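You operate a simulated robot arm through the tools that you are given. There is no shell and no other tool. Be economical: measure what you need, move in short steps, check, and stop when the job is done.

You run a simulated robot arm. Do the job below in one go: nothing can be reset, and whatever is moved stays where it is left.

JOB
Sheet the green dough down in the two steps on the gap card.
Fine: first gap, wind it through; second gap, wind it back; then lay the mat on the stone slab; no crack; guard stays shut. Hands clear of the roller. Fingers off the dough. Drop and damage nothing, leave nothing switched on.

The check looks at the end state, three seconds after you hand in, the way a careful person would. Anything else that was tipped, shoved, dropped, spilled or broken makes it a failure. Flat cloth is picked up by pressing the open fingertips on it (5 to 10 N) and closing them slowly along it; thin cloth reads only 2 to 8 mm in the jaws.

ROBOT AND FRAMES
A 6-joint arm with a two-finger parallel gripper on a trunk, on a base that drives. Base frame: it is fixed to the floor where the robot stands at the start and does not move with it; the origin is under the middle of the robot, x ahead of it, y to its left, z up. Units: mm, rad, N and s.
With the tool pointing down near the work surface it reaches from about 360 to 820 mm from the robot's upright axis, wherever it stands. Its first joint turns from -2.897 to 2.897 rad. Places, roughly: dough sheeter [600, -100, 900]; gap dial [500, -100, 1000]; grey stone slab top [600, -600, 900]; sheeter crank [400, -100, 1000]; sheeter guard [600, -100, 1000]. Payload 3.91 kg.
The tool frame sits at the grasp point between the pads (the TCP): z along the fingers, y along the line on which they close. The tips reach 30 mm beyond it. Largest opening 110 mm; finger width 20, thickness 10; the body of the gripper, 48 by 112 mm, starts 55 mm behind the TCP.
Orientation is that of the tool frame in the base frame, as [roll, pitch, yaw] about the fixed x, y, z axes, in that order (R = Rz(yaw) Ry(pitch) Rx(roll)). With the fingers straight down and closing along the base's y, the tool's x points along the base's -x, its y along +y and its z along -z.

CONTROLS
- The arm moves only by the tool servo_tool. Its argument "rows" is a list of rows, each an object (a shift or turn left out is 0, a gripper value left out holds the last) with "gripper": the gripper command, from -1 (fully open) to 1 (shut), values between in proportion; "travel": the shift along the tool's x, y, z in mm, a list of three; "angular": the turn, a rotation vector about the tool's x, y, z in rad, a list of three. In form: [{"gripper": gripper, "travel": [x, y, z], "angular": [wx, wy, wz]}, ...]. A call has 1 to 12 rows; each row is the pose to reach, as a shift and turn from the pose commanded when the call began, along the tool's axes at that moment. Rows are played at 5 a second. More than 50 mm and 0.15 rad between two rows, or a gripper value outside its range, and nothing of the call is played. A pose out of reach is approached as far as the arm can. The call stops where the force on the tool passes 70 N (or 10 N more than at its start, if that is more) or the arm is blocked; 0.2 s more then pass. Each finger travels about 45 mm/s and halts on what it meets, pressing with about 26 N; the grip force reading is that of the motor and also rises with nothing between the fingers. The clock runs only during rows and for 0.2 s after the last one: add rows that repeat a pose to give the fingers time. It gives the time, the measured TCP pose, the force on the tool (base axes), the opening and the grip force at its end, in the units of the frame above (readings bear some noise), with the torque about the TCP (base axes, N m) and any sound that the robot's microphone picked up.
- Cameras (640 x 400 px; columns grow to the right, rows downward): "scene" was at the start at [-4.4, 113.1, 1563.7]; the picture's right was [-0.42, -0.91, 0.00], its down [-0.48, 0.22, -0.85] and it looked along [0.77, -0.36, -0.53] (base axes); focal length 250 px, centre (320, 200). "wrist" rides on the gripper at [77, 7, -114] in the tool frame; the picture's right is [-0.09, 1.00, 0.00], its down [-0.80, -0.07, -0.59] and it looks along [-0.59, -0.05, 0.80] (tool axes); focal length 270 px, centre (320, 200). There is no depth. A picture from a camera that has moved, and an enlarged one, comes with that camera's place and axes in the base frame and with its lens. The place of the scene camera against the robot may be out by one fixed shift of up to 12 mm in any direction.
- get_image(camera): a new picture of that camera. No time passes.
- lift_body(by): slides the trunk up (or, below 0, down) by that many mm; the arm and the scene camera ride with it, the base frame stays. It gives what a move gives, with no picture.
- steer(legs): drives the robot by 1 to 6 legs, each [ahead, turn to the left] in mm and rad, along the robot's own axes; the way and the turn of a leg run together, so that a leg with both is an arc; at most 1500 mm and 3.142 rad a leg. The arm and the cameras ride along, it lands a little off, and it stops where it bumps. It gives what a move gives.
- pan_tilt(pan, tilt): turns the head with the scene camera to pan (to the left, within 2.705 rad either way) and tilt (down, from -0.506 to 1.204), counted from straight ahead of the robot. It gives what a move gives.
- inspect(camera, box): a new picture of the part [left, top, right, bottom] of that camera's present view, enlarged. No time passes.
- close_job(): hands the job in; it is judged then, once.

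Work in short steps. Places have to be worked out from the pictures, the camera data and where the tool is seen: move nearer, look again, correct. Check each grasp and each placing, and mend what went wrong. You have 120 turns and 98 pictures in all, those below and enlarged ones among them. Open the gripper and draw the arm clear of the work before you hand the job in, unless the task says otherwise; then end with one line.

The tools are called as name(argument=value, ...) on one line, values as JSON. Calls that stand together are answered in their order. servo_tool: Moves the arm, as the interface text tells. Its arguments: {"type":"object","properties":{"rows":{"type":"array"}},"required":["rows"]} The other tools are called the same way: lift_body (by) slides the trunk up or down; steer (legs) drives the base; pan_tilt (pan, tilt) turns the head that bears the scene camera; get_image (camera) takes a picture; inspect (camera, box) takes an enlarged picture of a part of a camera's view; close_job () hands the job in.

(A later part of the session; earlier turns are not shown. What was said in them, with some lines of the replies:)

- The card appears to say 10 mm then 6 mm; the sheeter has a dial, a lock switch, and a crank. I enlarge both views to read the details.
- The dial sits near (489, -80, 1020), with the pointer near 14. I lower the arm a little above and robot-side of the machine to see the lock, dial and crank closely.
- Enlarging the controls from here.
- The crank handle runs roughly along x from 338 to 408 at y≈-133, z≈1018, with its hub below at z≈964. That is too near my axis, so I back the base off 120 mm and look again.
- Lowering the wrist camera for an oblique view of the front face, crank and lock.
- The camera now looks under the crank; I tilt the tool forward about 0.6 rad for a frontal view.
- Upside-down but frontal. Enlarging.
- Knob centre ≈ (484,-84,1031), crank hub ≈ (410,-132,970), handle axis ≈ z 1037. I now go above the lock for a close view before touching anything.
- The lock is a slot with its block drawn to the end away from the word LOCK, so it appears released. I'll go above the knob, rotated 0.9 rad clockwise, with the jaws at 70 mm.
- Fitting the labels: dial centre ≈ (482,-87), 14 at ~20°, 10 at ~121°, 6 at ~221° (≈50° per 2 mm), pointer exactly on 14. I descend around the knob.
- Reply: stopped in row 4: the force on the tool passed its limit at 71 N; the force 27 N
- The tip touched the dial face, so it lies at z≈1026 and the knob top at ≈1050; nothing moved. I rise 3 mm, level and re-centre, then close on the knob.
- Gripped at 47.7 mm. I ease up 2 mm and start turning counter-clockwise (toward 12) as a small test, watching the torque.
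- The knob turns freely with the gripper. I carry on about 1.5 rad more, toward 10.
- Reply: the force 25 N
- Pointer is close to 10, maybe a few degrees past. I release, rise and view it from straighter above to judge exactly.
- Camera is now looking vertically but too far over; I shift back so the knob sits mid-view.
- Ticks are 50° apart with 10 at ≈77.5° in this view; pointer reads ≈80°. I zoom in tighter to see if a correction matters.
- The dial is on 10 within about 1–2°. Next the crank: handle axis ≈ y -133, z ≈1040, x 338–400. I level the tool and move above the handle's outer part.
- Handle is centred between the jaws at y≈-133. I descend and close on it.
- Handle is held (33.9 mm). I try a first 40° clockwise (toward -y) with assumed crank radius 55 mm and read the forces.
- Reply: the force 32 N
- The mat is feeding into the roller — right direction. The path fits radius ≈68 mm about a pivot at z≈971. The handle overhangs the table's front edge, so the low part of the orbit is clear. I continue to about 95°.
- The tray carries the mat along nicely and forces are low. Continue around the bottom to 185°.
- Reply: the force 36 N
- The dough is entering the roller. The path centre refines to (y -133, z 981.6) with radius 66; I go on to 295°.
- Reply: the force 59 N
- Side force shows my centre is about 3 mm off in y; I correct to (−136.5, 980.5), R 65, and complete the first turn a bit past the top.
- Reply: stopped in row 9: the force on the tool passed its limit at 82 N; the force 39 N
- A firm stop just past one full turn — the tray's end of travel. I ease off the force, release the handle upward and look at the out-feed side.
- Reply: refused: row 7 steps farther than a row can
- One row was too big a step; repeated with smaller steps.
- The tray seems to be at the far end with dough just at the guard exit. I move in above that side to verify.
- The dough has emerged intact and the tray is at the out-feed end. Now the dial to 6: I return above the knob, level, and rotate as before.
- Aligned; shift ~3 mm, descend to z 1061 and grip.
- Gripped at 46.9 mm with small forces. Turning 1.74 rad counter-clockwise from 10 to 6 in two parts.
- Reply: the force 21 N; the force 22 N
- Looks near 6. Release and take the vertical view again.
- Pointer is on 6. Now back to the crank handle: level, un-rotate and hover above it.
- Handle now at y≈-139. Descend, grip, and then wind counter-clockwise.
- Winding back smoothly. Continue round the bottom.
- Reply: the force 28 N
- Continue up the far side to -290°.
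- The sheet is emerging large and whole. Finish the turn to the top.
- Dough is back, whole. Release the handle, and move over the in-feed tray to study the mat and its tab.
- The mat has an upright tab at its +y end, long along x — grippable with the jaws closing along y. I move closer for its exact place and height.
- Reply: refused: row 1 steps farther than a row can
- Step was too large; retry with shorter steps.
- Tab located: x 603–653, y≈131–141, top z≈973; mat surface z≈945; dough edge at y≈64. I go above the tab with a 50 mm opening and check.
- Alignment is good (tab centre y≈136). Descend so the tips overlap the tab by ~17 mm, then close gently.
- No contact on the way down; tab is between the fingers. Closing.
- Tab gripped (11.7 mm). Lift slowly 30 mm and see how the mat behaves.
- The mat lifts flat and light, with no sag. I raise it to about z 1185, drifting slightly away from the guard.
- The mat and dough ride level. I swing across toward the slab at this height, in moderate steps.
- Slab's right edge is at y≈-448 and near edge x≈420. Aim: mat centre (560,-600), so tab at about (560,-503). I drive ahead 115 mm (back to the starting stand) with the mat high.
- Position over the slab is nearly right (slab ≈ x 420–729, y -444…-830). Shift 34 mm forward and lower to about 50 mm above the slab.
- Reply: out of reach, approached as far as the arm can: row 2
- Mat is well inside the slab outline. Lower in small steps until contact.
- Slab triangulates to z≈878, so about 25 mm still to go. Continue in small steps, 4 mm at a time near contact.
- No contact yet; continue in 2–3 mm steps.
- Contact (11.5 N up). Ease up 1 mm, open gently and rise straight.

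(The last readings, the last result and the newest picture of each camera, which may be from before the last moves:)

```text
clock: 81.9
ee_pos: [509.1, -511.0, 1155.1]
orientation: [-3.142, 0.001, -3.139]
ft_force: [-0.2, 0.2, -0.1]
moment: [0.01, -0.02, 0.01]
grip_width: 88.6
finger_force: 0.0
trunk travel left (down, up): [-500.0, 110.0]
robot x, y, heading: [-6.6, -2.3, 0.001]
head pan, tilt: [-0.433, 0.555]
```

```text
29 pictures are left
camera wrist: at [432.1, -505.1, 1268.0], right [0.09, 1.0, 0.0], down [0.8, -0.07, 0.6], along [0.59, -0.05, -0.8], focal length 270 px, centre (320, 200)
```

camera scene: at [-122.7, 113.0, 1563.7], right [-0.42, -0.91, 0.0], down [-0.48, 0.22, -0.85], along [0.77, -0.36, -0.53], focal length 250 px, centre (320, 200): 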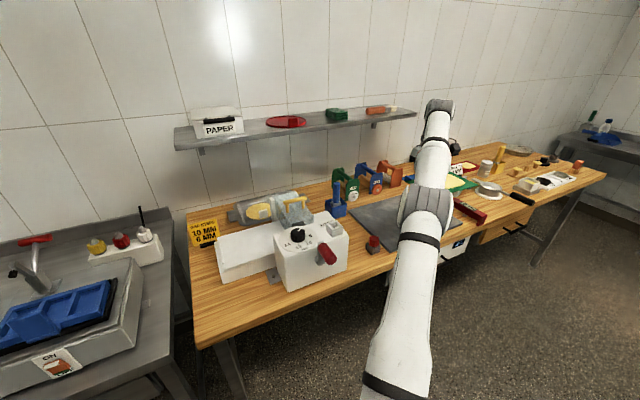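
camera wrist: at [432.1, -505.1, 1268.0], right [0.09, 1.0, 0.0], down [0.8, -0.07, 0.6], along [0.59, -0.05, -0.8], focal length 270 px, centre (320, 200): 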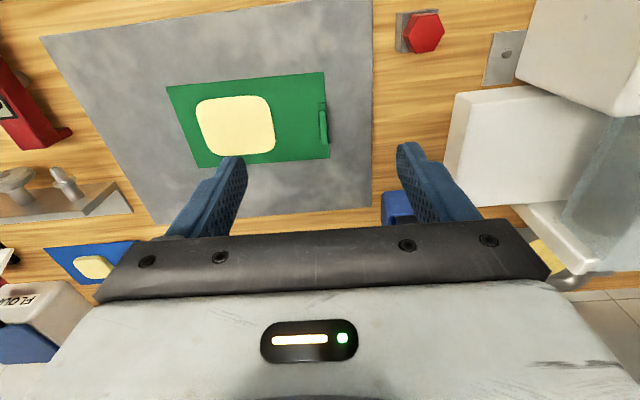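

The mat lies flat and fully on the slab. I draw the arm up and back, then inspect the dough and the machine once more.

inspect(camera="wrist", box=[150, 60, 350, 180])

servo_tool(rows=[{"travel": [20, 15, -40]}, {"travel": [45, 40, -75]}, {"travel": [70, 70, -105]}, {"travel": [90, 105, -130]}, {"travel": [105, 145, -145]}, {"travel": [115, 185, -160]}, {"travel": [120, 225, -170]}, {"travel": [120, 225, -170]}])

get_image(camera="scene")

get_image(camera="wrist")

```text
3.20 times, centred on (250, 120) of wrist
camera zoom: at [432.1, -505.1, 1268.0], right [0.09, 1.0, 0.0], down [0.8, -0.07, 0.6], along [0.59, -0.05, -0.8], focal length 865 px, centre (544, 456)
```

zoom: 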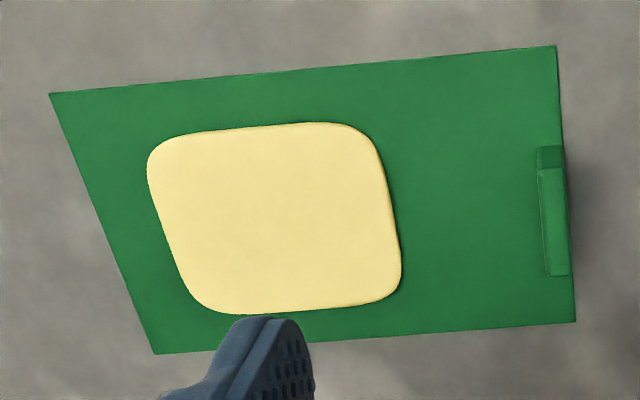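

```text
clock: 83.7
ee_pos: [386.4, -286.7, 1322.9]
orientation: [-3.141, 0.002, -3.139]
ft_force: [0.2, -0.1, -0.5]
moment: [0.01, 0.0, -0.01]
grip_width: 110.2
finger_force: 0.1
trunk travel left (down, up): [-500.0, 110.0]
robot x, y, heading: [-2.2, -2.1, -0.002]
head pan, tilt: [-0.433, 0.555]
```

```text
27 pictures are left
camera scene: at [-7.7, 112.9, 1563.7], right [-0.42, -0.91, 0.0], down [-0.48, 0.22, -0.85], along [0.77, -0.36, -0.53], focal length 250 px, centre (320, 200)
```

scene: 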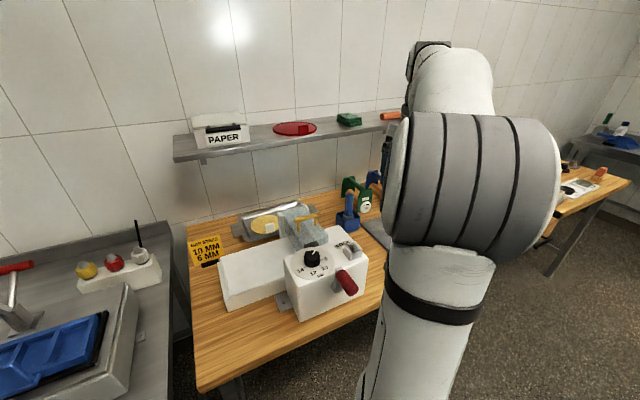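

```text
26 pictures are left
camera wrist: at [310.3, -278.9, 1437.6], right [0.09, 1.0, 0.0], down [0.8, -0.07, 0.6], along [0.59, -0.05, -0.8], focal length 270 px, centre (320, 200)
```

wrist: 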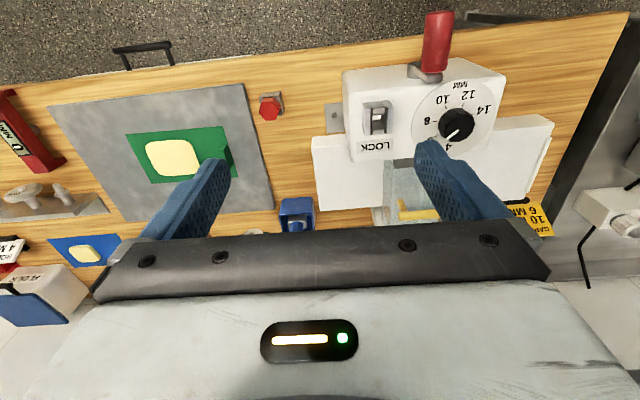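

The dough is one whole sheet on the mat, centred on the slab. The dial reads 6, the guard is shut, nothing else has shifted and the arm is clear, so I hand in.

close_job()

```text
The job is handed in.
```

I sheeted the green-mat dough at 10 mm, wound it back at 6 mm with the guard shut, and laid the mat on the stone slab with the dough in one uncracked piece; nothing else was moved or switched on.
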